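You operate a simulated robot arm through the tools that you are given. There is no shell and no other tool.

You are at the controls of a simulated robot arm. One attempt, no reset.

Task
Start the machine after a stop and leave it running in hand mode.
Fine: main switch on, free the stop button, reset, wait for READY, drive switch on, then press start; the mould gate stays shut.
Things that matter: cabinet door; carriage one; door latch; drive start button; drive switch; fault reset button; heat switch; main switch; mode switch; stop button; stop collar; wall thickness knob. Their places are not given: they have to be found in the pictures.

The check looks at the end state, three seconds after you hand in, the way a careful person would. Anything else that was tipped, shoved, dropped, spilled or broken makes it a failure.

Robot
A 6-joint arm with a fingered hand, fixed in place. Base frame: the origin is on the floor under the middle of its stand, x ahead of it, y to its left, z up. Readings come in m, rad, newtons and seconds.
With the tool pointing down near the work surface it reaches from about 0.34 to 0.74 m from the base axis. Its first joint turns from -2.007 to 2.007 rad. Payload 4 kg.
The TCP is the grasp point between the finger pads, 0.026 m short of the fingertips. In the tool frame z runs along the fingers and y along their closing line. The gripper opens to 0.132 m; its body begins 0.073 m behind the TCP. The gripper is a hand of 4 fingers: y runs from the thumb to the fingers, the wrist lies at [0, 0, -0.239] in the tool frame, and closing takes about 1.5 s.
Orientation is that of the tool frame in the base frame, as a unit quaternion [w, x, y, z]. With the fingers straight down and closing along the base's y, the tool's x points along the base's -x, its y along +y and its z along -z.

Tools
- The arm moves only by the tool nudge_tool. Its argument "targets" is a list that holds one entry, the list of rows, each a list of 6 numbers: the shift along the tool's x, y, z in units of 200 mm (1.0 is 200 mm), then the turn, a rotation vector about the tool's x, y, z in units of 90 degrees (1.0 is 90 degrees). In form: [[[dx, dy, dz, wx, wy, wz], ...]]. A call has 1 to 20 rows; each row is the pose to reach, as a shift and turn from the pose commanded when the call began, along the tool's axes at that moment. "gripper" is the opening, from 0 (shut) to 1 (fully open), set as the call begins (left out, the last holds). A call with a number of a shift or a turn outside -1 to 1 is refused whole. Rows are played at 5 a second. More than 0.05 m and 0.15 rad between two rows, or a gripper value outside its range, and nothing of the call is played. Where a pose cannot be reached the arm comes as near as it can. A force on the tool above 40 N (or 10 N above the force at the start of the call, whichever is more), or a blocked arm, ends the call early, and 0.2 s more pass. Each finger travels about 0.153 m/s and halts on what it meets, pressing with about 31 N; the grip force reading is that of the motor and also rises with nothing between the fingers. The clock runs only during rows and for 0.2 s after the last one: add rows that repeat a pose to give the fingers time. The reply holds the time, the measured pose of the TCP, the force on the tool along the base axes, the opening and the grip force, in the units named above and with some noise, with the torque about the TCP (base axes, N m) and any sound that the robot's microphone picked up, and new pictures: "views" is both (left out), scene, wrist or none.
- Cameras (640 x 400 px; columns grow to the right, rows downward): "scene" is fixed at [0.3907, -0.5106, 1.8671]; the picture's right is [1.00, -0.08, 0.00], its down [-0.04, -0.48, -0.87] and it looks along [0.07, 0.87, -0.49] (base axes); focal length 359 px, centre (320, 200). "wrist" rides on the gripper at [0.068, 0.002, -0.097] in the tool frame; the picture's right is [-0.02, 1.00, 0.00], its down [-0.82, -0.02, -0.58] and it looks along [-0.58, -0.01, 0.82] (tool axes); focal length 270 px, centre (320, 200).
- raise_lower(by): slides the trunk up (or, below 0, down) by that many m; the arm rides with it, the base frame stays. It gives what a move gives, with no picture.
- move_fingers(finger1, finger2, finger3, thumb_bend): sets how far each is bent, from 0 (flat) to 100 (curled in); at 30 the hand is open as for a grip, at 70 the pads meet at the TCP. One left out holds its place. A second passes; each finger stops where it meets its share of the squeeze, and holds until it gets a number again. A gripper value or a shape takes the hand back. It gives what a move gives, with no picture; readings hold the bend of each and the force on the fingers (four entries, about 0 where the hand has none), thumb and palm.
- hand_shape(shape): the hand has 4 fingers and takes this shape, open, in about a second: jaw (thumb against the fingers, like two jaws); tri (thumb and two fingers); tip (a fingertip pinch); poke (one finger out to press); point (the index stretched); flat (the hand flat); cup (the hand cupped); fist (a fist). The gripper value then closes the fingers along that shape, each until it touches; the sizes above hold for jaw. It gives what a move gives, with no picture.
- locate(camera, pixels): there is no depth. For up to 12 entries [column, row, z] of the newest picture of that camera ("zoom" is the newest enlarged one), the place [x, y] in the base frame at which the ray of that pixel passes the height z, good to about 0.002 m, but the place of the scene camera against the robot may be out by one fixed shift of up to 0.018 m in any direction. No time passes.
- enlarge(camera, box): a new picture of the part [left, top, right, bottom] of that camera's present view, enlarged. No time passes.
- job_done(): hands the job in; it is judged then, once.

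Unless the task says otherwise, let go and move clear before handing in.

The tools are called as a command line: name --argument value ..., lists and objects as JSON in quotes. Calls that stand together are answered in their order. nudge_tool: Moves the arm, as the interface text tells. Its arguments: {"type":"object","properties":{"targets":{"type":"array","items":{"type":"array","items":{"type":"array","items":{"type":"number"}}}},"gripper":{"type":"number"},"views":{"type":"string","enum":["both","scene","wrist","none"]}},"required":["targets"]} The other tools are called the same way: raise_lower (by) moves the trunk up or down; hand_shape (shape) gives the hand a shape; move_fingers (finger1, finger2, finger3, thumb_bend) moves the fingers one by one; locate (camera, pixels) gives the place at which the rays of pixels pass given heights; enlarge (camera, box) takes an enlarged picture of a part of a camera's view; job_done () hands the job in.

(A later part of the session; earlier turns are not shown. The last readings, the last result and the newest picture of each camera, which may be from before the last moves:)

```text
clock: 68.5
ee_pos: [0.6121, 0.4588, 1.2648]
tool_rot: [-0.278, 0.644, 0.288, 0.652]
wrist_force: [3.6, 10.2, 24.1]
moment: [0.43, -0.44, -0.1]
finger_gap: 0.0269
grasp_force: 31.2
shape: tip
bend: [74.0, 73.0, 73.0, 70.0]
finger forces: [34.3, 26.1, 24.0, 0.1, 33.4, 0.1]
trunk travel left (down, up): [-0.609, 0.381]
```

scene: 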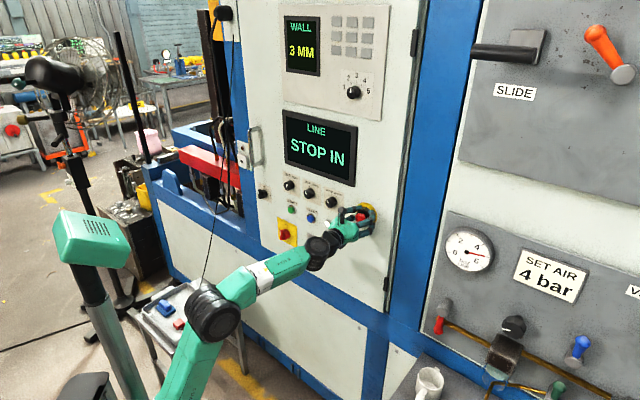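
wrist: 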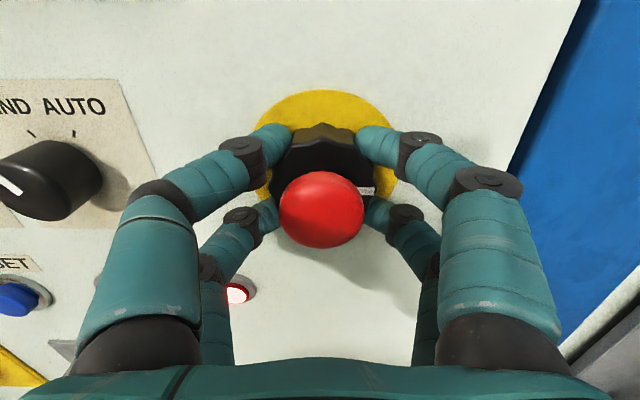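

The cap did come out several millimetres during the first part of the twist, yet the display still says STOP IN. I'll release, back off and look at the button and display.

nudge_tool --targets '[[[0, 0, 0, 0, 0, 0], [0, 0, 0, 0, 0, 0], [0, 0, 0, 0, 0, 0], [0, 0, -0.1, 0, 0, 0], [0, 0, -0.2, 0, 0, 0], [0, 0, -0.3, 0, 0, 0], [0, 0, -0.4, 0, 0, 0], [0, 0, -0.4, 0, 0, 0]]]' --gripper 0.6 --views "both"

enlarge --camera "wrist" --box '[230, 70, 410, 200]'

enlarge --camera "scene" --box '[270, 100, 400, 250]'

```text
clock: 70.3
ee_pos: [0.5588, 0.3994, 1.2632]
tool_rot: [-0.277, 0.646, 0.289, 0.65]
wrist_force: [-0.3, 0.4, -0.2]
moment: [-0.01, -0.02, -0.01]
finger_gap: 0.079
grasp_force: 0.1
shape: tip
bend: [71.0, 71.0, 71.0, 70.0]
finger forces: [0.1, 0.1, 0.0, 0.0, 0.0, 0.0]
trunk travel left (down, up): [-0.609, 0.381]
```

scene: 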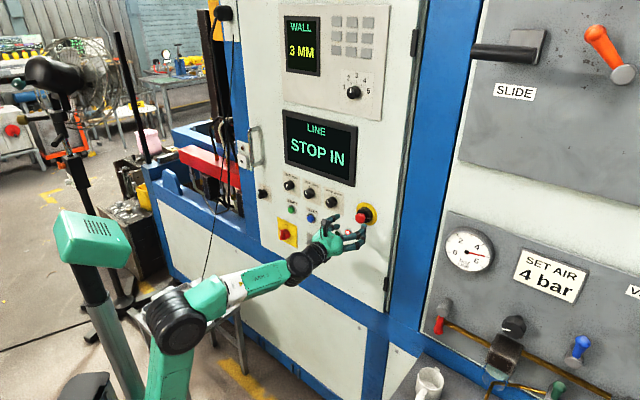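
wrist: 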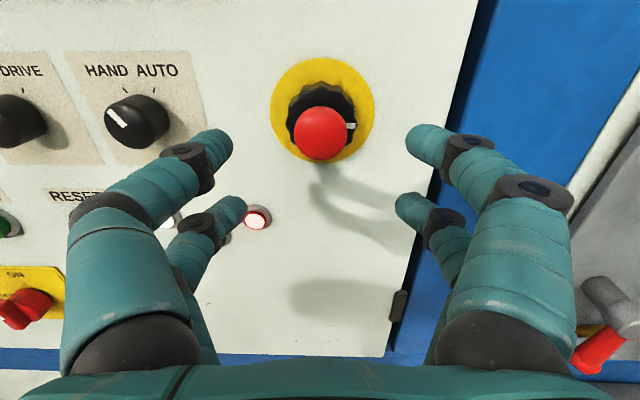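

```text
3.08 times, centred on (320, 135) of wrist
```

zoom: 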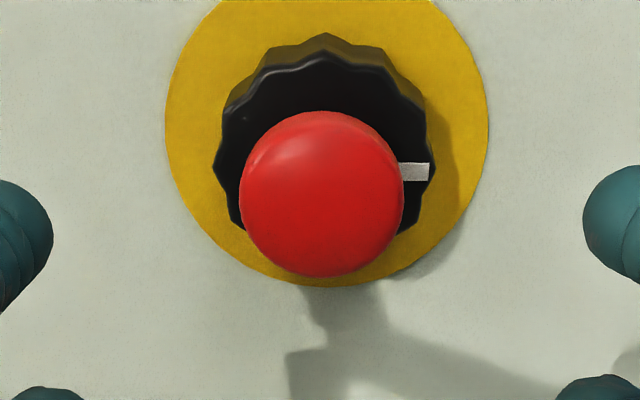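

```text
2.67 times, centred on (335, 175) of scene
```

zoom: 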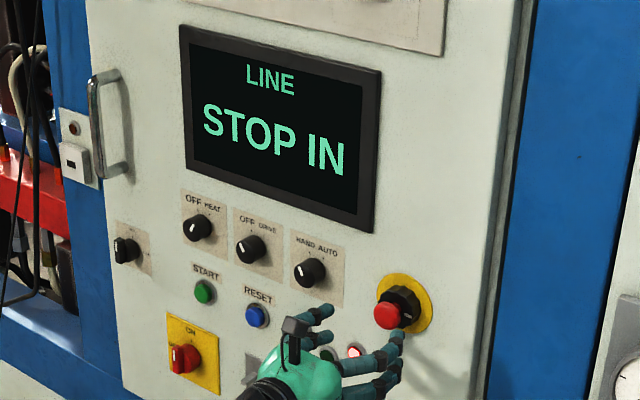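

The collar now stands a quarter turn on and the cap has come out about 5 mm, while the red fault lamp is lit and STOP IN still shows. I'll back off toward RESET, which also lets time pass, and check the display again.

nudge_tool --targets '[[[0, -0.1, -0.1, 0, 0, -0.08], [-0.04, -0.26, -0.15, 0, 0, -0.16], [-0.09, -0.42, -0.15, 0, 0, -0.24], [-0.14, -0.58, -0.15, 0, 0, -0.32], [-0.19, -0.74, -0.15, 0, 0, -0.41], [-0.25, -0.9, -0.15, 0, 0, -0.5], [-0.25, -0.9, -0.15, 0, 0, -0.5]]]' --views "both"

enlarge --camera "scene" --box '[270, 100, 400, 250]'

```text
clock: 71.9
ee_pos: [0.4091, 0.5002, 1.211]
tool_rot: [-0.006, 0.486, 0.515, 0.707]
wrist_force: [-0.3, -0.3, -0.5]
moment: [0.0, 0.01, -0.01]
finger_gap: 0.0788
grasp_force: 0.0
shape: tip
bend: [71.0, 71.0, 71.0, 70.0]
finger forces: [0.1, 0.0, 0.2, 0.1, 0.0, 0.0]
trunk travel left (down, up): [-0.609, 0.381]
```

scene: 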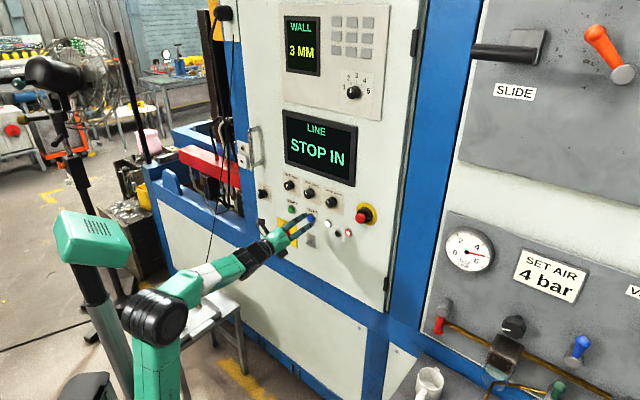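
wrist: 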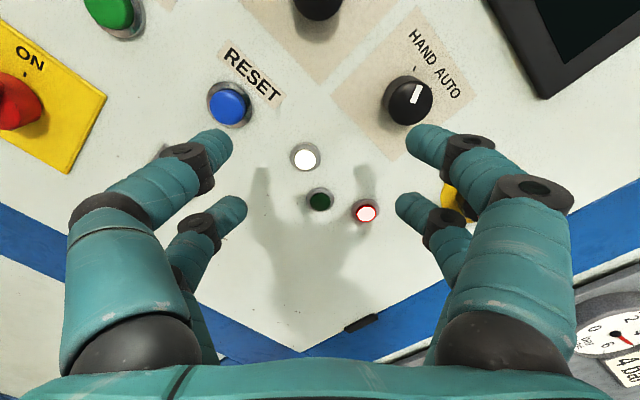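

```text
2.67 times, centred on (335, 175) of scene
```

zoom: 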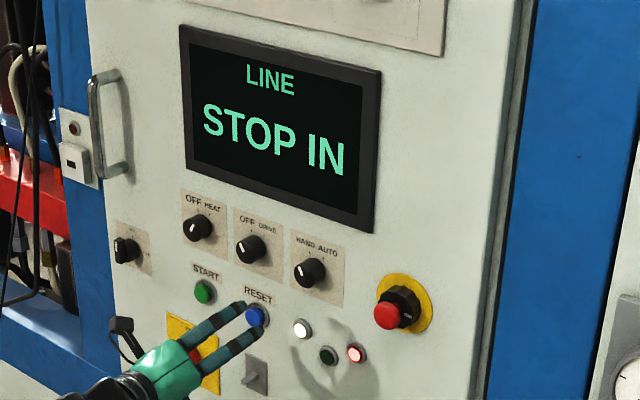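

The display is unchanged after another 1.5 s. I'll compare the stop button with the initial enlarged view to judge whether it is really fully out.

enlarge --camera "scene" --box '[325, 185, 405, 235]'

```text
8.00 times, centred on (365, 210) of scene
```

zoom: 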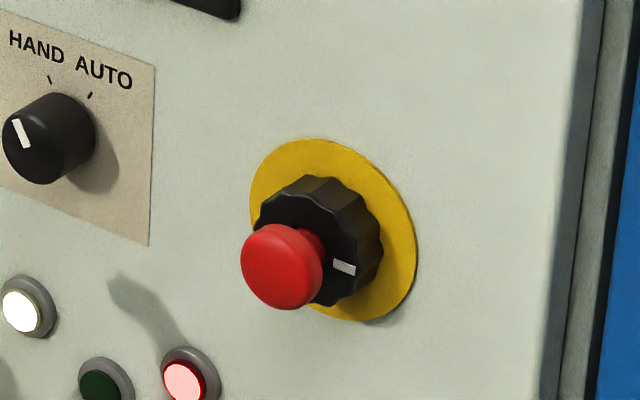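

The cap is clearly out now, with its neck visible. The mode plate looks shifted by a fraction of a pixel though, so I'll check that the cabinet door hasn't moved, using the same crop as at the start.

enlarge --camera "scene" --box '[240, 160, 400, 260]'

enlarge --camera "scene" --box '[200, 100, 330, 260]'

```text
4.00 times, centred on (320, 210) of scene
```

zoom: 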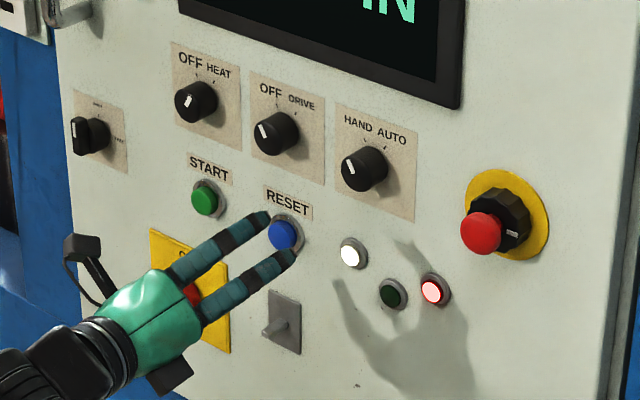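

```text
2.50 times, centred on (265, 180) of scene
```

zoom: 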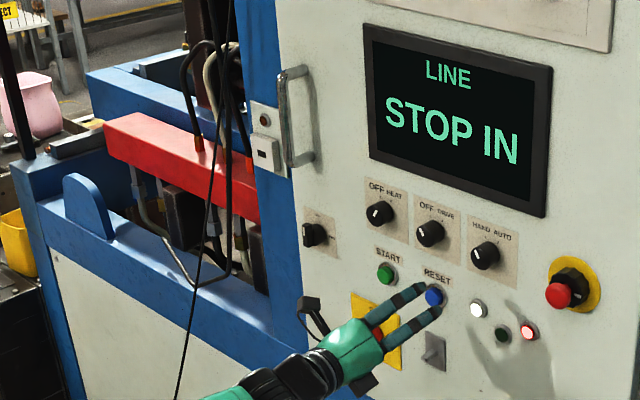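

Comparing crops, the left side of the panel (latch plate 79,88 then, 73,90 now) has moved outward by roughly 1.5 scene pixels, while the stop button side hasn't, so the door seems to have swung slightly. I'll look closely at the latch and the door's left edge.

enlarge --camera "scene" --box '[245, 165, 295, 215]'

enlarge --camera "scene" --box '[225, 100, 285, 170]'

enlarge --camera "scene" --box '[340, 200, 420, 350]'

```text
8.00 times, centred on (270, 190) of scene
```

zoom: 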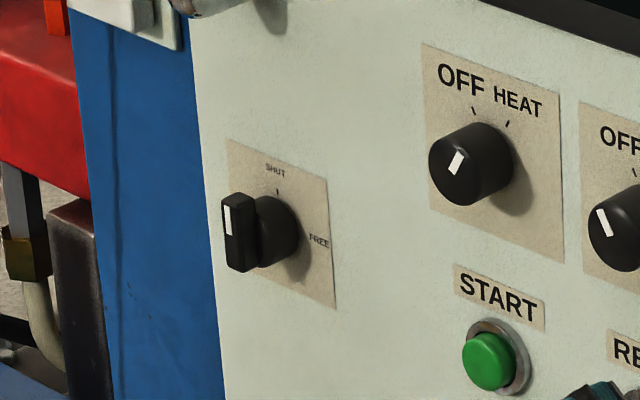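

```text
5.71 times, centred on (255, 135) of scene
```

zoom: 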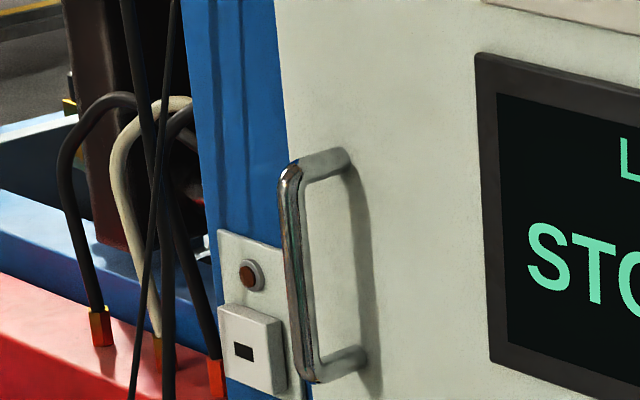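

```text
2.67 times, centred on (380, 275) of scene
```

zoom: 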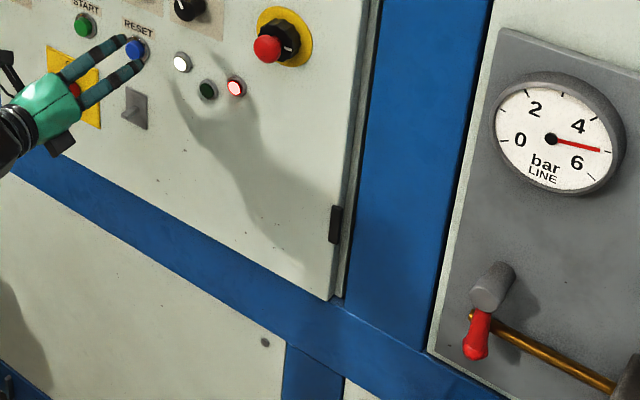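

The latch handle still points at SHUT, so the door is latched and has only taken up a few millimetres of play; pressing buttons will push it back in. Now I'll change to the poke shape, at a safe 0.14 m from the panel, to see which finger extends.

hand_shape --shape "poke"

nudge_tool --targets '[[[0, 0, 0, 0, 0, 0], [0, 0, 0, 0, 0, 0]]]' --views "both"

enlarge --camera "scene" --box '[230, 190, 360, 280]'

```text
clock: 72.8
ee_pos: [0.4088, 0.4987, 1.2094]
tool_rot: [-0.007, 0.486, 0.514, 0.707]
wrist_force: [0.5, -0.4, -0.4]
moment: [0.01, -0.03, 0.0]
finger_gap: 0.0002
grasp_force: 0.1
shape: poke
bend: [100.0, 100.0, 100.0, 34.0]
finger forces: [0.0, 0.1, 0.1, 0.0, 0.0, 0.1]
trunk travel left (down, up): [-0.609, 0.381]
```

```text
clock: 73.4
ee_pos: [0.4095, 0.4989, 1.2115]
tool_rot: [-0.008, 0.486, 0.514, 0.707]
wrist_force: [0.3, 0.5, 0.4]
moment: [-0.01, 0.03, 0.0]
finger_gap: 0.0
grasp_force: 0.0
shape: poke
bend: [100.0, 100.0, 100.0, 34.0]
finger forces: [0.0, 0.1, 0.0, 0.1, 0.0, 0.0]
trunk travel left (down, up): [-0.609, 0.381]
```

scene: 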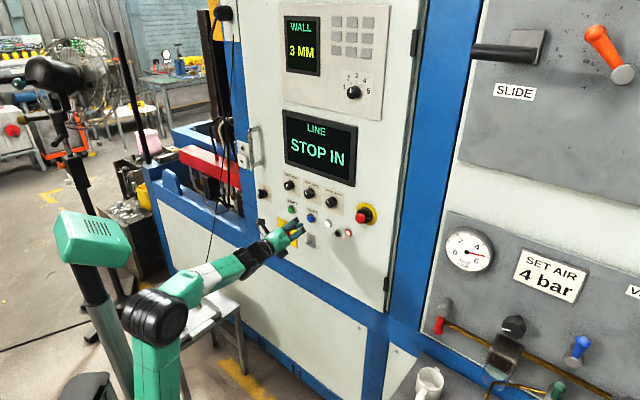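
wrist: 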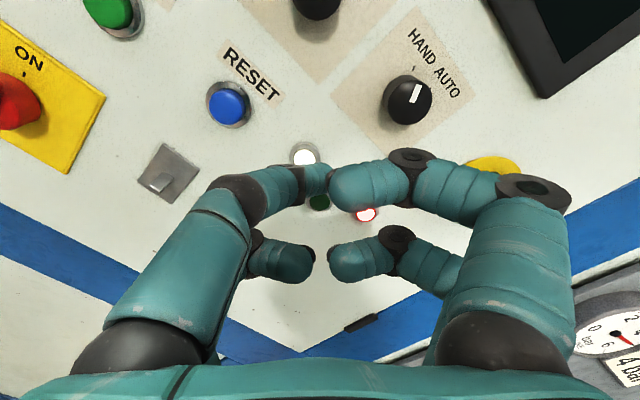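

```text
4.44 times, centred on (295, 235) of scene
```

zoom: 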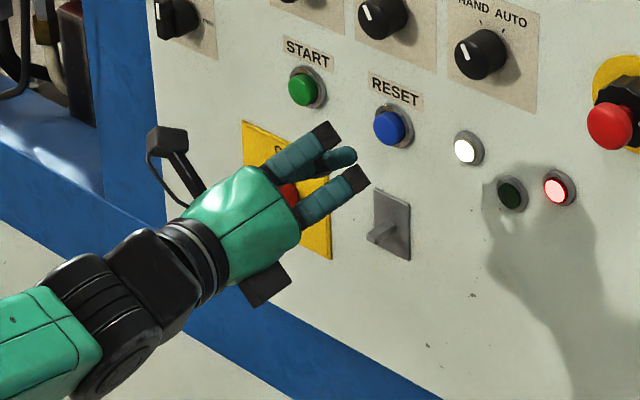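

In the poke shape the extended digit is partly hidden behind the others. I'll try the point shape, which should give one straight, clearly visible finger.

hand_shape --shape "point"

nudge_tool --targets '[[[0, 0, 0, 0, 0, 0], [0, 0, 0, 0, 0, 0]]]' --views "both"

enlarge --camera "scene" --box '[230, 190, 360, 280]'

```text
clock: 74.3
ee_pos: [0.4091, 0.4989, 1.2099]
tool_rot: [-0.008, 0.486, 0.515, 0.707]
wrist_force: [-0.9, 0.9, 0.6]
moment: [0.02, 0.01, 0.02]
finger_gap: 0.0
grasp_force: 0.1
shape: point
bend: [24.0, 99.0, 100.0, 39.0]
finger forces: [0.0, 0.0, 0.1, 0.0, 0.0, 0.1]
trunk travel left (down, up): [-0.609, 0.381]
```

```text
clock: 74.9
ee_pos: [0.4082, 0.4994, 1.2097]
tool_rot: [-0.008, 0.486, 0.514, 0.707]
wrist_force: [1.2, 0.2, 0.4]
moment: [0.0, -0.01, 0.0]
finger_gap: 0.0001
grasp_force: 0.1
shape: point
bend: [19.0, 99.0, 100.0, 41.0]
finger forces: [0.1, 0.1, 0.0, 0.0, 0.1, 0.0]
trunk travel left (down, up): [-0.609, 0.381]
```

scene: 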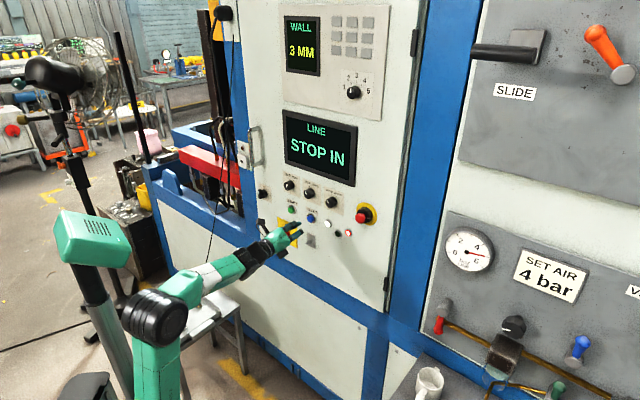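
wrist: 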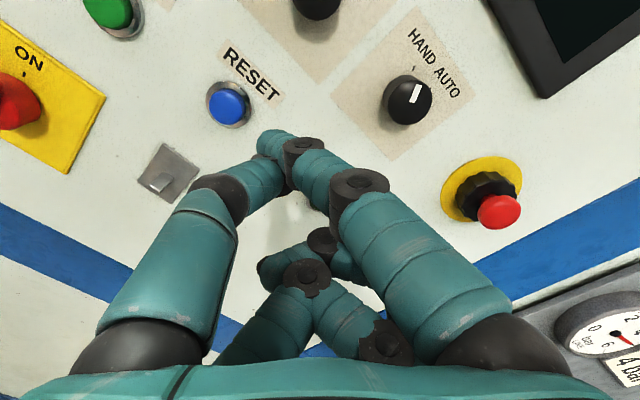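

```text
4.44 times, centred on (295, 235) of scene
```

zoom: 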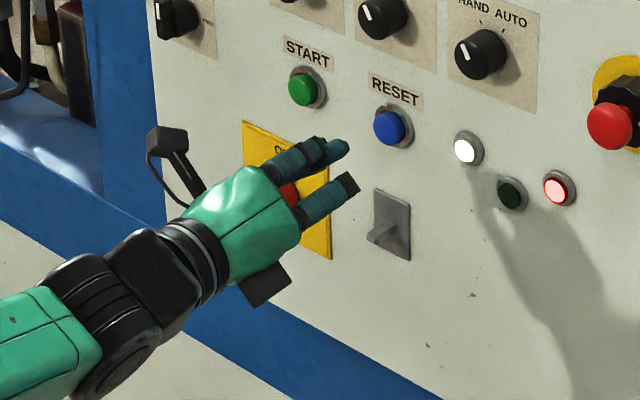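

The index is tangled with the thumb in this shape. I'll go back to the tip shape and use the closed fingertips as the pressing tool instead.

hand_shape --shape "tip"

nudge_tool --targets '[[[0, 0, 0, 0, 0, 0], [0, 0, 0, 0, 0, 0], [0, 0, 0, 0, 0, 0], [0, 0, 0, 0, 0, 0], [0, 0, 0, 0, 0, 0], [0, 0, 0, 0, 0, 0], [0, 0, 0, 0, 0, 0], [0, 0, 0, 0, 0, 0]]]' --gripper 0.0 --views "both"

enlarge --camera "wrist" --box '[200, 60, 440, 260]'

```text
clock: 75.8
ee_pos: [0.409, 0.4991, 1.2103]
tool_rot: [-0.008, 0.486, 0.514, 0.707]
wrist_force: [-0.1, 0.6, -0.7]
moment: [-0.01, 0.04, 0.0]
finger_gap: 0.1319
grasp_force: 0.0
shape: tip
bend: [30.0, 30.0, 30.0, 30.0]
finger forces: [0.0, 0.0, 0.0, 0.0, 0.0, 0.0]
trunk travel left (down, up): [-0.609, 0.381]
```

```text
clock: 77.6
ee_pos: [0.4083, 0.4986, 1.2101]
tool_rot: [-0.008, 0.485, 0.515, 0.707]
wrist_force: [-0.2, 0.2, -0.1]
moment: [0.0, -0.03, -0.02]
finger_gap: 0.0
grasp_force: 31.4
shape: tip
bend: [62.0, 63.0, 63.0, 70.0]
finger forces: [0.0, 0.0, 0.0, 0.0, 0.1, 0.0]
trunk travel left (down, up): [-0.609, 0.381]
```

scene: 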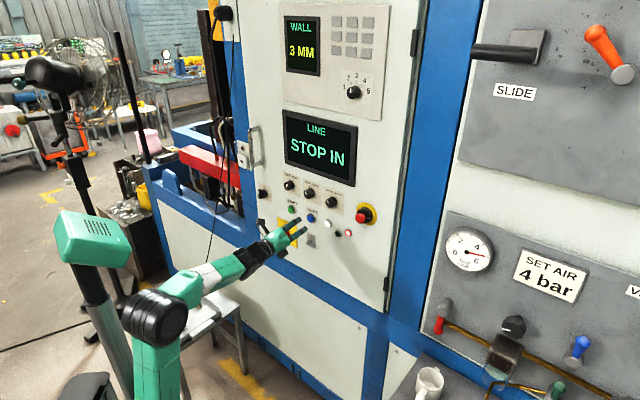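
wrist: 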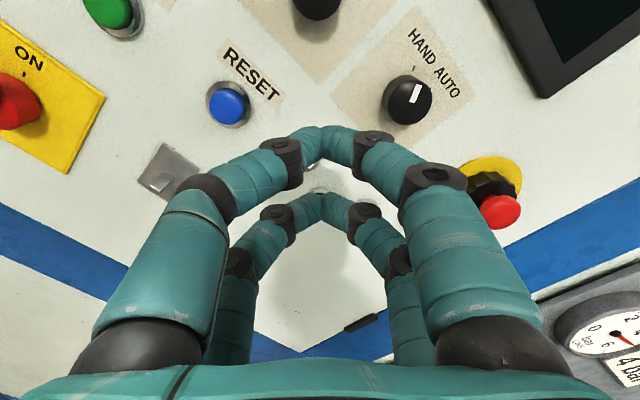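

```text
2.00 times, centred on (320, 160) of wrist
```

zoom: 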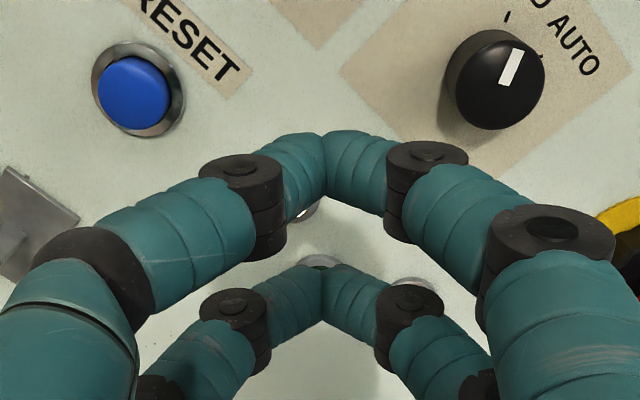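

With the tips closed, the near pair meets at wrist (321,135), which puts its front at about tool (0.02, 0, 0.03). I'll bring that point in front of the RESET button and check alignment before pressing.

nudge_tool --targets '[[[-0.021, -0.1, 0.05, 0, 0, 0], [-0.042, -0.2, 0.1, 0, 0, 0], [-0.063, -0.3, 0.15, 0, 0, 0], [-0.084, -0.3915, 0.22, 0, 0, 0], [-0.084, -0.3915, 0.28, 0, 0, 0], [-0.084, -0.3915, 0.28, 0, 0, 0]]]' --views "both"

enlarge --camera "wrist" --box '[200, 60, 440, 260]'

enlarge --camera "scene" --box '[260, 180, 360, 260]'

```text
clock: 79.0
ee_pos: [0.4164, 0.5701, 1.1431]
tool_rot: [-0.008, 0.486, 0.515, 0.707]
wrist_force: [0.5, -1.0, -1.0]
moment: [-0.01, -0.03, -0.01]
finger_gap: 0.0001
grasp_force: 31.6
shape: tip
bend: [62.0, 63.0, 63.0, 70.0]
finger forces: [0.1, 0.0, 0.0, 0.0, 0.1, 0.0]
trunk travel left (down, up): [-0.609, 0.381]
```

scene: 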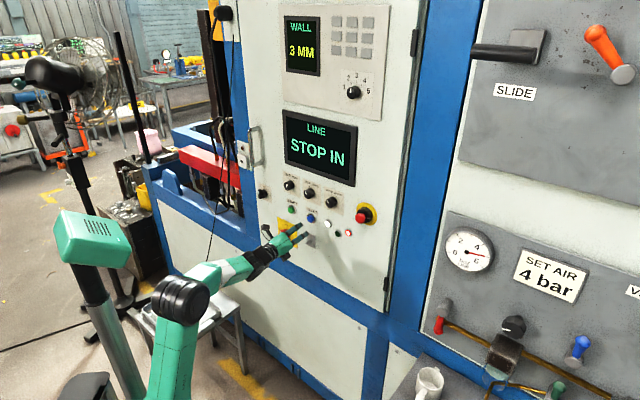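
wrist: 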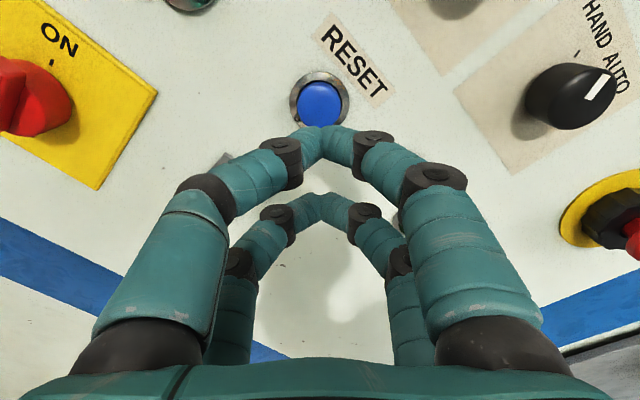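

```text
2.00 times, centred on (320, 160) of wrist
```

zoom: 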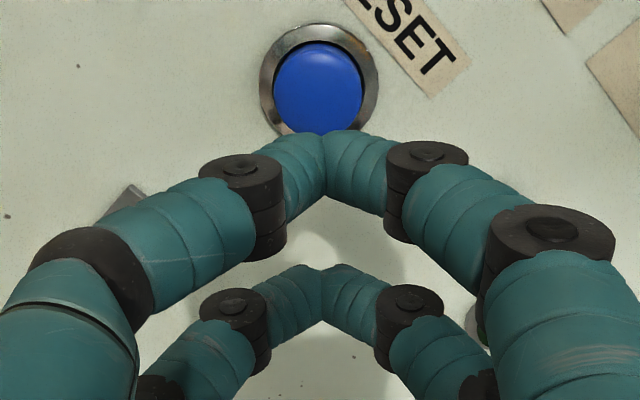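

```text
5.00 times, centred on (310, 220) of scene
```

zoom: 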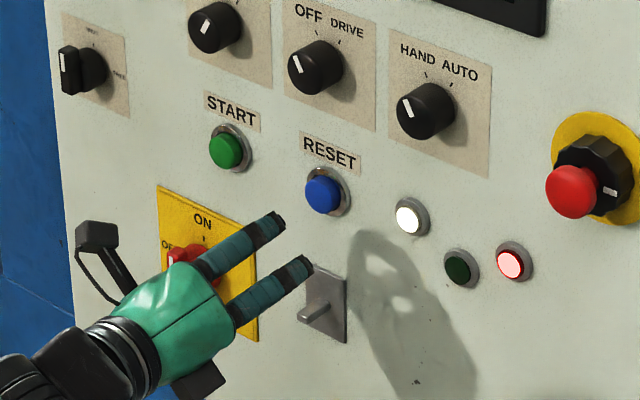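

The fingertip line points at the RESET cap center (319,103) to within 2 mm, with about 40 mm to go. I'll advance slowly and press.

nudge_tool --targets '[[[0.005, 0, 0.06, 0, 0, 0], [0.007, 0, 0.12, 0, 0, 0], [0.007, 0, 0.17, 0, 0, 0], [0.007, 0, 0.2, 0, 0, 0], [0.007, 0, 0.215, 0, 0, 0], [0.007, 0, 0.23, 0, 0, 0], [0.007, 0, 0.23, 0, 0, 0]]]' --views "both"

```text
clock: 80.6
ee_pos: [0.4463, 0.6046, 1.1424]
tool_rot: [-0.006, 0.486, 0.514, 0.707]
wrist_force: [-0.2, 0.4, 0.0]
moment: [0.03, -0.04, 0.01]
finger_gap: 0.0
grasp_force: 30.9
shape: tip
bend: [62.0, 63.0, 63.0, 70.0]
finger forces: [0.0, 0.0, 0.0, 0.0, 0.1, 0.0]
trunk travel left (down, up): [-0.609, 0.381]
```

scene: 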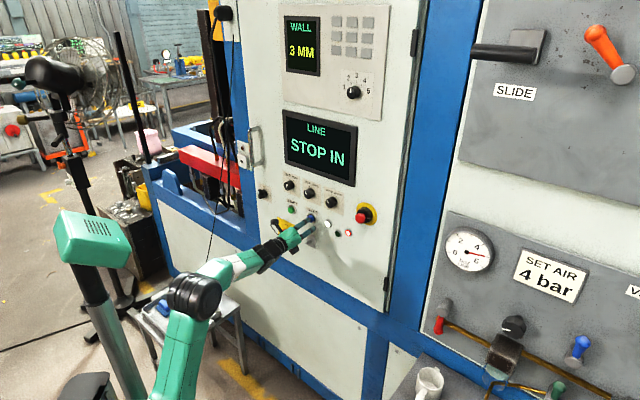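
wrist: 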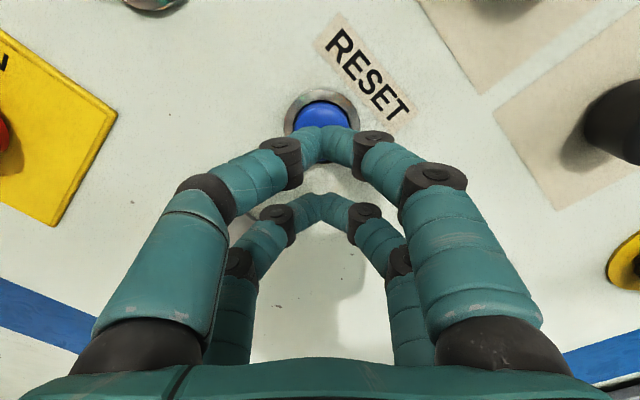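

No contact yet (force near zero); the cap is just ahead of the tips at (321,118). I'll continue in 3 mm steps.

nudge_tool --targets '[[[0, 0, 0.02, 0, 0, 0], [0, 0, 0.035, 0, 0, 0], [0, 0, 0.05, 0, 0, 0], [0, 0, 0.065, 0, 0, 0], [0, 0, 0.065, 0, 0, 0]]]' --views "both"

```text
clock: 81.8
ee_pos: [0.4527, 0.6118, 1.1438]
tool_rot: [-0.008, 0.486, 0.514, 0.707]
wrist_force: [-12.7, -18.2, -1.9]
moment: [0.14, -0.15, 0.13]
finger_gap: 0.0001
grasp_force: 30.8
shape: tip
bend: [64.0, 63.0, 63.0, 70.0]
finger forces: [0.0, 0.0, 0.1, 0.0, 0.0, 0.1]
trunk travel left (down, up): [-0.609, 0.381]
heard: click
```

scene: 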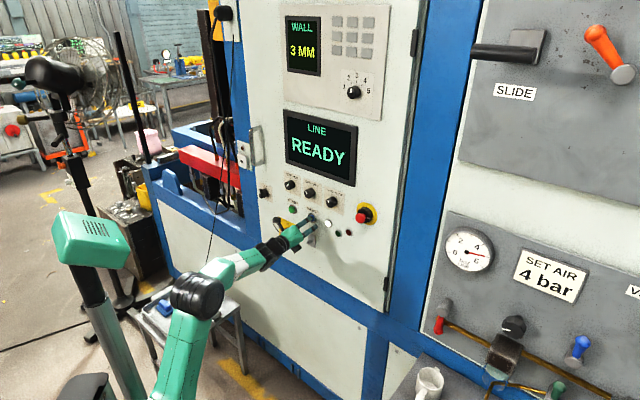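
wrist: 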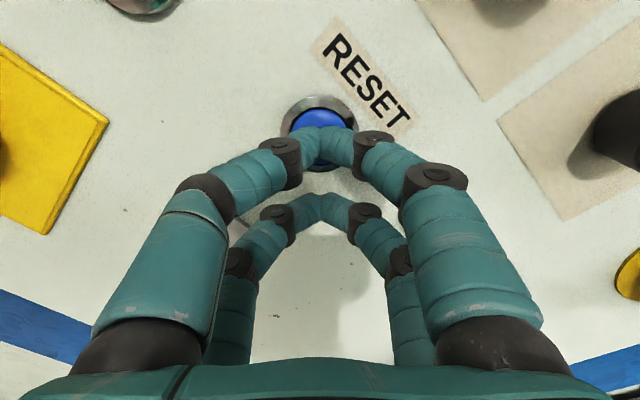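

A click was heard and the display now reads READY. I'll back off from RESET.

nudge_tool --targets '[[[0, 0, -0.06, 0, 0, 0], [0, 0, -0.15, 0, 0, 0], [0, 0, -0.25, 0, 0, 0], [0, 0, -0.35, 0, 0, 0], [0, 0, -0.35, 0, 0, 0]]]' --views "both"

enlarge --camera "scene" --box '[240, 100, 400, 260]'

```text
clock: 83.0
ee_pos: [0.4073, 0.562, 1.1427]
tool_rot: [-0.008, 0.485, 0.514, 0.707]
wrist_force: [0.2, -0.3, 0.5]
moment: [0.02, -0.01, 0.02]
finger_gap: 0.0
grasp_force: 31.2
shape: tip
bend: [63.0, 63.0, 63.0, 70.0]
finger forces: [0.1, 0.1, 0.1, 0.1, 0.0, 0.0]
trunk travel left (down, up): [-0.609, 0.381]
```

scene: 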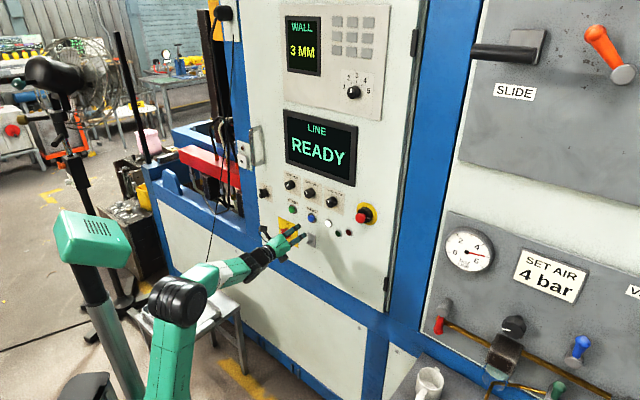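
wrist: 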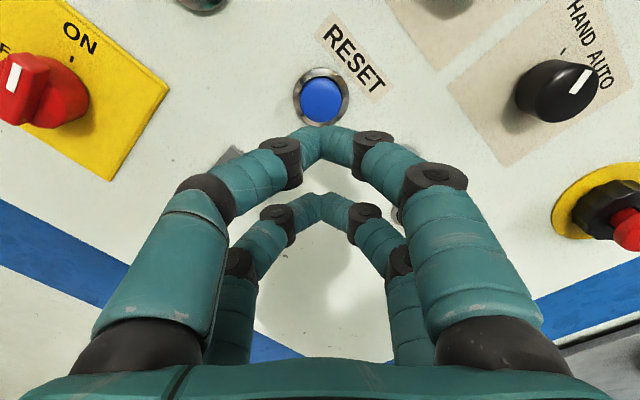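

```text
2.50 times, centred on (320, 180) of scene
```

zoom: 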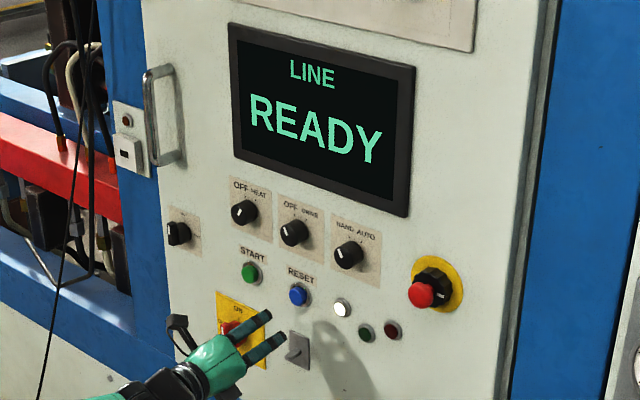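

READY shows and the red lamp is off. The main switch looks odd in the wrist view (10-85, 50-130), so I'll enlarge it before going on.

enlarge --camera "wrist" --box '[0, 0, 180, 190]'

enlarge --camera "scene" --box '[260, 180, 340, 250]'

```text
2.11 times, centred on (90, 95) of wrist
```

zoom: 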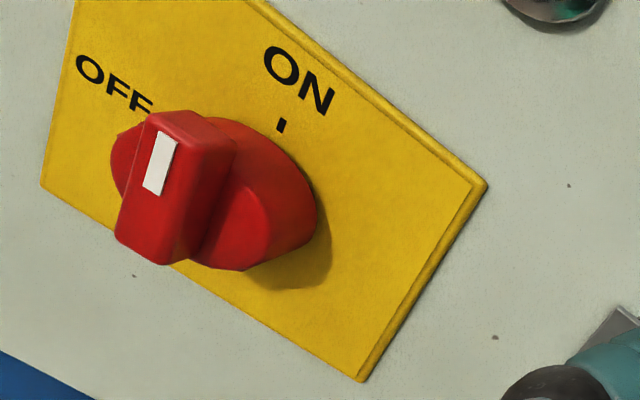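

```text
5.71 times, centred on (300, 215) of scene
```

zoom: 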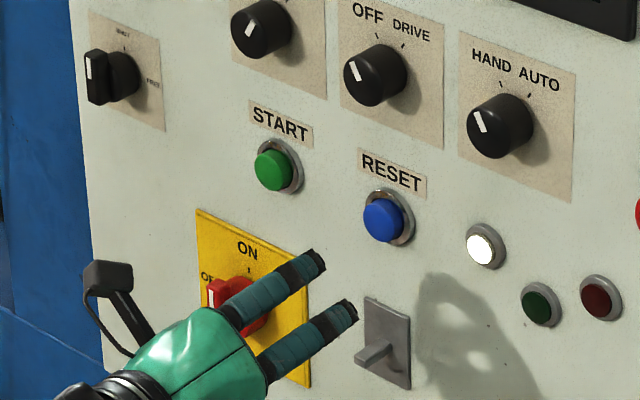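

The scene zoom shows the main switch bar upright on ON, so all is well. Next is the DRIVE knob at about u=-0.104, z=1.265; I'll open the pinch and move up in front of it with a roll of -55°, leaving room for the clockwise turn.

nudge_tool --targets '[[[0.09, 0.1, -0.03, 0, 0, -0.025], [0.18, 0.2, -0.03, 0, 0, -0.05], [0.28, 0.31, -0.03, 0, 0, -0.075], [0.374, 0.417, -0.03, 0, 0, -0.1], [0.374, 0.417, -0.03, 0, 0, -0.1], [0.374, 0.417, -0.03, 0, 0, -0.1]]]' --gripper 0.45 --views "both"

enlarge --camera "wrist" --box '[200, 20, 440, 200]'

```text
clock: 84.4
ee_pos: [0.4074, 0.5543, 1.2527]
tool_rot: [0.047, 0.444, 0.55, 0.705]
wrist_force: [-0.2, -0.3, 0.2]
moment: [0.02, 0.03, 0.0]
finger_gap: 0.0591
grasp_force: 0.0
shape: tip
bend: [73.0, 73.0, 73.0, 70.0]
finger forces: [0.0, 0.0, 0.1, 0.0, 0.1, 0.1]
trunk travel left (down, up): [-0.609, 0.381]
```

scene: 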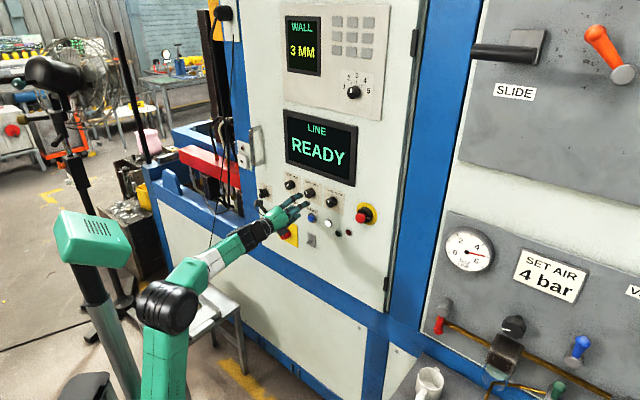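
wrist: 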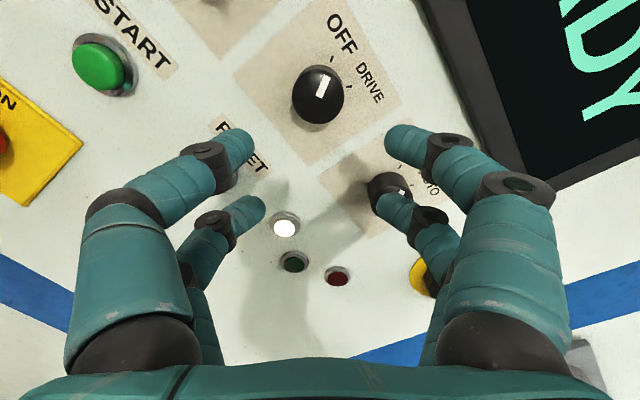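

```text
2.22 times, centred on (320, 110) of wrist
```

zoom: 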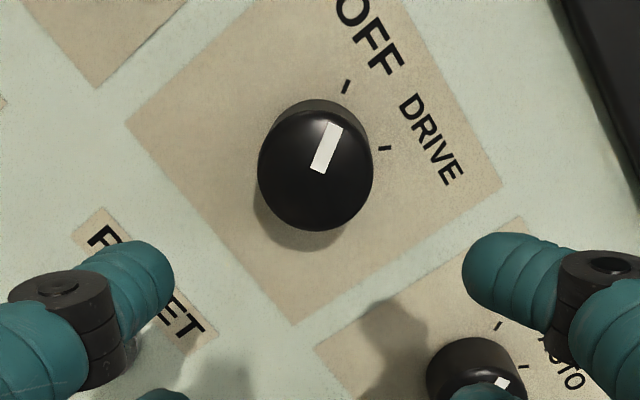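

The DRIVE knob (318,97) is about 5 mm beyond the upper pair's line. I'll correct that and advance 70 mm to straddle it.

nudge_tool --targets '[[[0.022, -0.004, 0.05, 0, 0, 0], [0.022, -0.004, 0.13, 0, 0, 0], [0.022, -0.004, 0.21, 0, 0, 0], [0.022, -0.004, 0.29, 0, 0, 0], [0.022, -0.004, 0.35, 0, 0, 0], [0.022, -0.004, 0.35, 0, 0, 0]]]' --views "wrist"

```text
clock: 85.8
ee_pos: [0.4523, 0.6086, 1.2547]
tool_rot: [0.048, 0.444, 0.551, 0.705]
wrist_force: [0.3, 0.2, 0.8]
moment: [0.0, -0.02, 0.0]
finger_gap: 0.0592
grasp_force: 0.0
shape: tip
bend: [73.0, 73.0, 73.0, 70.0]
finger forces: [0.0, 0.0, 0.0, 0.1, 0.1, 0.1]
trunk travel left (down, up): [-0.609, 0.381]
```

wrist: 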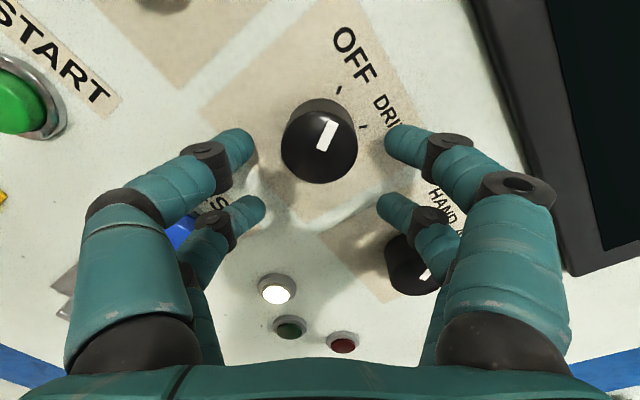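

The knob (320,145) sits exactly as the mode knob did before its good grip. Closing the pinch now.

nudge_tool --targets '[[[0, 0, 0, 0, 0, 0], [0, 0, 0, 0, 0, 0], [0, 0, 0, 0, 0, 0], [0, 0, 0, 0, 0, 0], [0, 0, 0, 0, 0, 0]]]' --gripper 0.0 --views "wrist"

```text
clock: 87.0
ee_pos: [0.4535, 0.6078, 1.2544]
tool_rot: [0.048, 0.444, 0.551, 0.705]
wrist_force: [1.0, 2.8, -0.3]
moment: [-0.01, 0.01, -0.02]
finger_gap: 0.0139
grasp_force: 31.0
shape: tip
bend: [73.0, 62.0, 62.0, 70.0]
finger forces: [27.3, 0.1, 0.0, 0.0, 27.7, 0.0]
trunk travel left (down, up): [-0.609, 0.381]
```

wrist: 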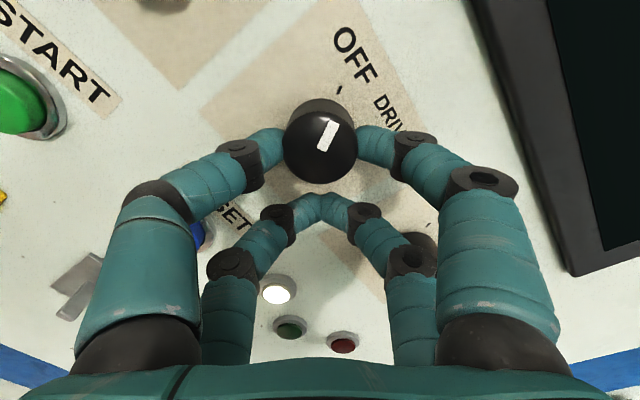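

Firm pinch (27 N both sides). I'll turn the DRIVE knob 53° clockwise about its axis.

nudge_tool --targets '[[[0.001, -0.0139, 0, 0, 0, 0.0889], [0.0039, -0.0276, 0, 0, 0, 0.1778], [0.0086, -0.0407, 0, 0, 0, 0.2667], [0.0152, -0.053, 0, 0, 0, 0.3556], [0.0234, -0.0643, 0, 0, 0, 0.4444], [0.0331, -0.0743, 0, 0, 0, 0.5333], [0.0398, -0.0799, 0, 0, 0, 0.5889], [0.0398, -0.0799, 0, 0, 0, 0.5889]]]' --views "both"

enlarge --camera "wrist" --box '[220, 10, 440, 220]'

```text
clock: 88.8
ee_pos: [0.4405, 0.6177, 1.2476]
tool_rot: [-0.272, 0.643, 0.294, 0.652]
wrist_force: [7.7, -4.4, 0.8]
moment: [0.06, 0.11, -0.22]
finger_gap: 0.0132
grasp_force: 31.1
shape: tip
bend: [73.0, 62.0, 62.0, 70.0]
finger forces: [33.6, 0.0, 0.0, 0.0, 25.6, 0.0]
trunk travel left (down, up): [-0.609, 0.381]
```

scene: 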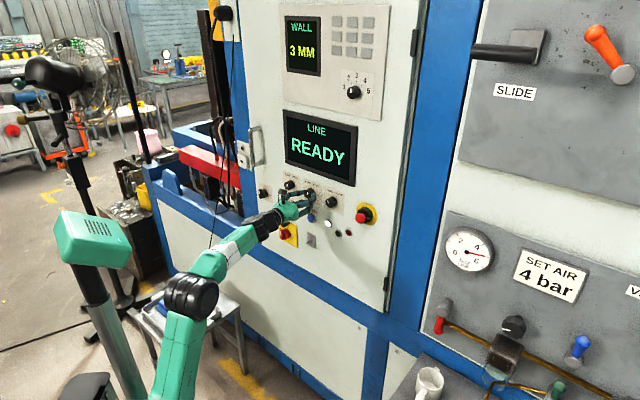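
wrist: 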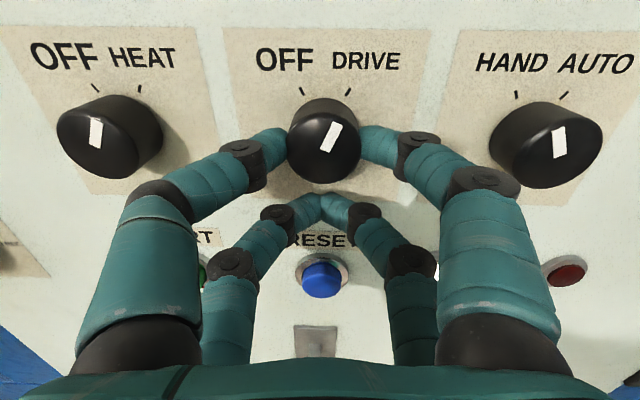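

```text
1.90 times, centred on (330, 115) of wrist
```

zoom: 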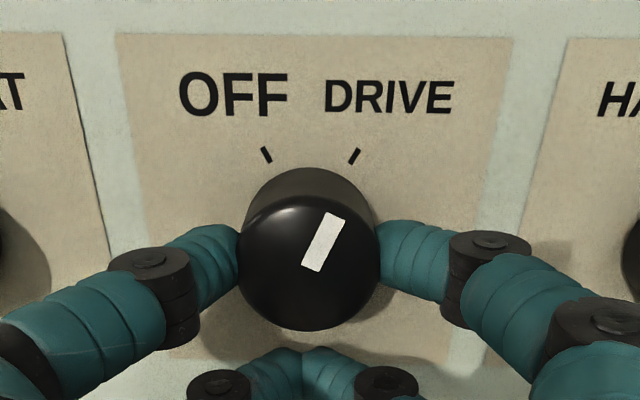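

The mark (312,268 to 337,216 in the zoom) now points to the DRIVE tick. Clean release with no shift, then straight back.

nudge_tool --targets '[[[0, 0, 0, 0, 0, 0], [0, 0, 0, 0, 0, 0], [0, 0, 0, 0, 0, 0], [0, 0, -0.1, 0, 0, 0], [0, 0, -0.2, 0, 0, 0], [0, 0, -0.3, 0, 0, 0], [0, 0, -0.35, 0, 0, 0], [0, 0, -0.35, 0, 0, 0]]]' --gripper 0.45 --views "both"

enlarge --camera "wrist" --box '[80, 20, 500, 200]'

enlarge --camera "scene" --box '[260, 100, 400, 250]'

```text
clock: 90.6
ee_pos: [0.3932, 0.5687, 1.2489]
tool_rot: [-0.272, 0.643, 0.294, 0.652]
wrist_force: [-0.6, 0.4, -0.4]
moment: [-0.01, 0.0, -0.01]
finger_gap: 0.0589
grasp_force: 0.1
shape: tip
bend: [73.0, 73.0, 73.0, 70.0]
finger forces: [0.0, 0.0, 0.0, 0.0, 0.0, 0.0]
trunk travel left (down, up): [-0.609, 0.381]
```

scene: 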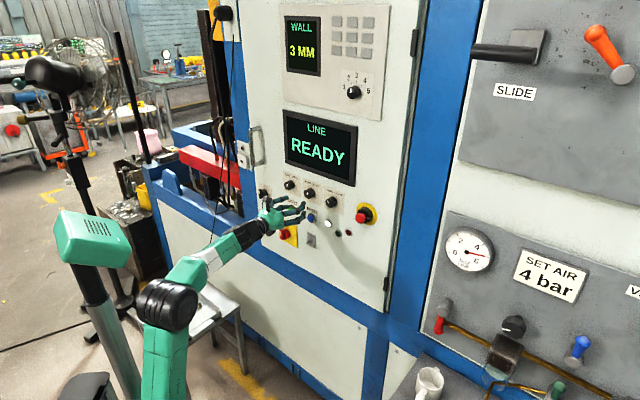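
wrist: 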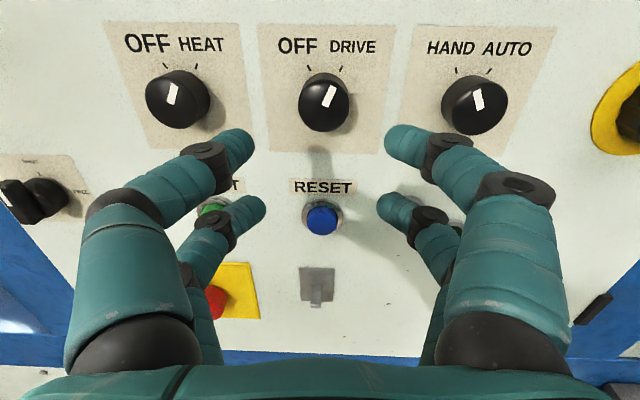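

```text
1.52 times, centred on (290, 110) of wrist
```

zoom: 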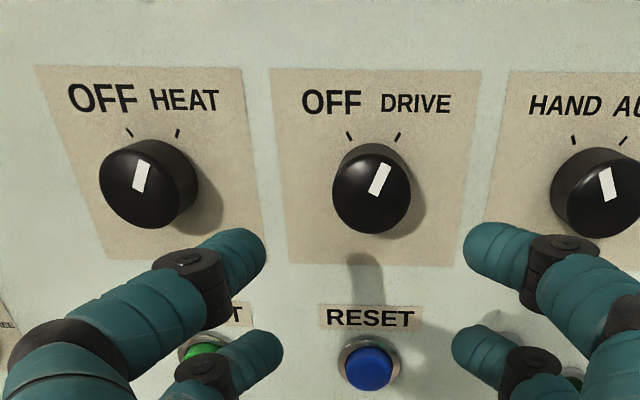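

```text
2.67 times, centred on (330, 175) of scene
```

zoom: 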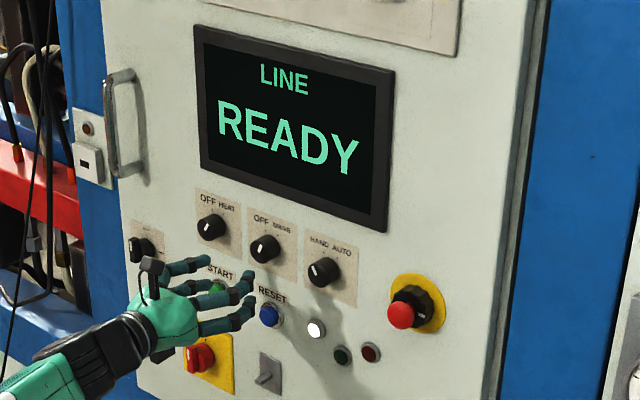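

Heat is on, DRIVE is on, mode is HAND, and READY shows. Now I'll close the tips, roll to -46° and move in front of START (about u=-0.206, z=1.155).

nudge_tool --targets '[[[-0.08, -0.07, -0.03, 0, 0, -0.08], [-0.17, -0.145, -0.03, 0, 0, -0.163], [-0.26, -0.22, -0.03, 0, 0, -0.245], [-0.35, -0.295, -0.03, 0, 0, -0.327], [-0.435, -0.37, -0.02, 0, 0, -0.409], [-0.52, -0.441, 0, 0, 0, -0.489], [-0.52, -0.441, 0, 0, 0, -0.489], [-0.52, -0.441, 0, 0, 0, -0.489]]]' --gripper 0.0 --views "both"

enlarge --camera "wrist" --box '[200, 40, 440, 240]'

```text
clock: 92.4
ee_pos: [0.3311, 0.626, 1.1406]
tool_rot: [-0.007, 0.485, 0.515, 0.707]
wrist_force: [0.1, -0.8, -0.3]
moment: [-0.04, 0.0, -0.01]
finger_gap: 0.0
grasp_force: 31.2
shape: tip
bend: [63.0, 64.0, 64.0, 70.0]
finger forces: [0.1, 0.0, 0.0, 0.1, 0.0, 0.0]
trunk travel left (down, up): [-0.609, 0.381]
```

scene: 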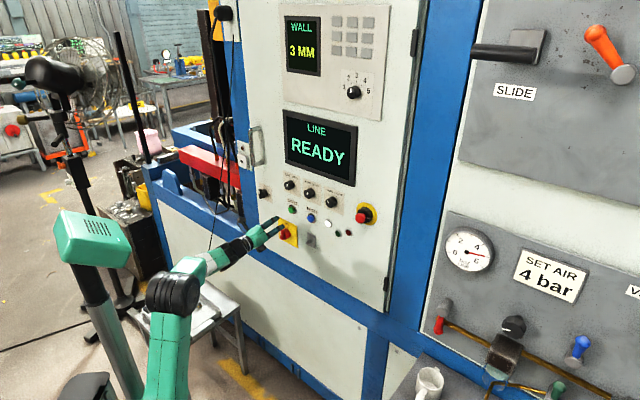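
wrist: 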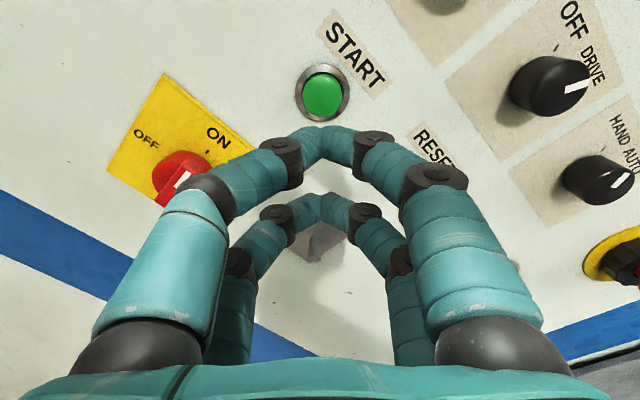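

```text
2.00 times, centred on (320, 140) of wrist
```

zoom: 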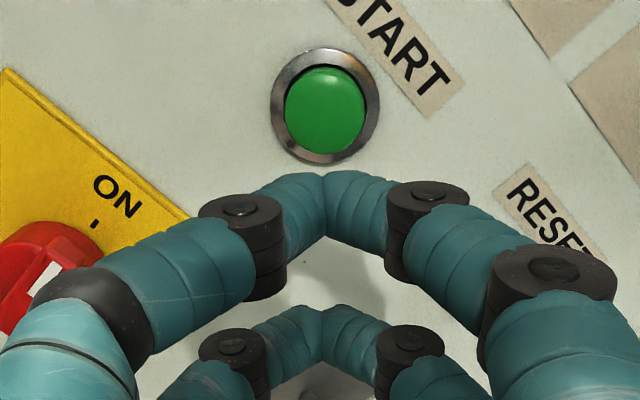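

The START cap (322,94) is within 3 mm of the fingertip line. I'll correct that, advance, and press in small steps as I did for RESET.

nudge_tool --targets '[[[0.009, 0.012, 0.08, 0, 0, 0], [0.009, 0.012, 0.16, 0, 0, 0], [0.009, 0.012, 0.24, 0, 0, 0], [0.009, 0.012, 0.3, 0, 0, 0], [0.009, 0.012, 0.3, 0, 0, 0]]]' --views "wrist"

```text
clock: 93.6
ee_pos: [0.3714, 0.6702, 1.1434]
tool_rot: [-0.009, 0.485, 0.515, 0.706]
wrist_force: [1.1, -0.2, -0.4]
moment: [0.01, -0.01, -0.04]
finger_gap: 0.0
grasp_force: 31.3
shape: tip
bend: [63.0, 64.0, 64.0, 70.0]
finger forces: [0.1, 0.0, 0.1, 0.0, 0.0, 0.0]
trunk travel left (down, up): [-0.609, 0.381]
```

wrist: 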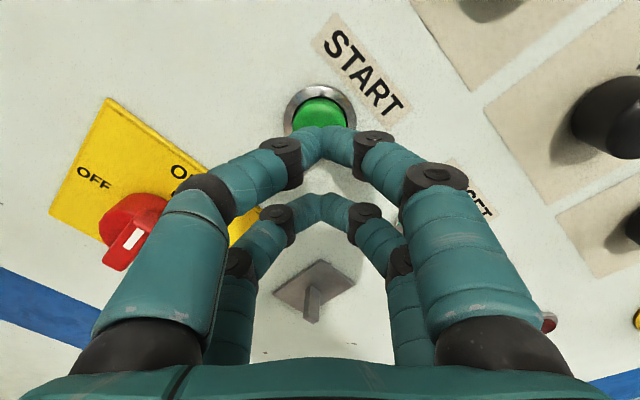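

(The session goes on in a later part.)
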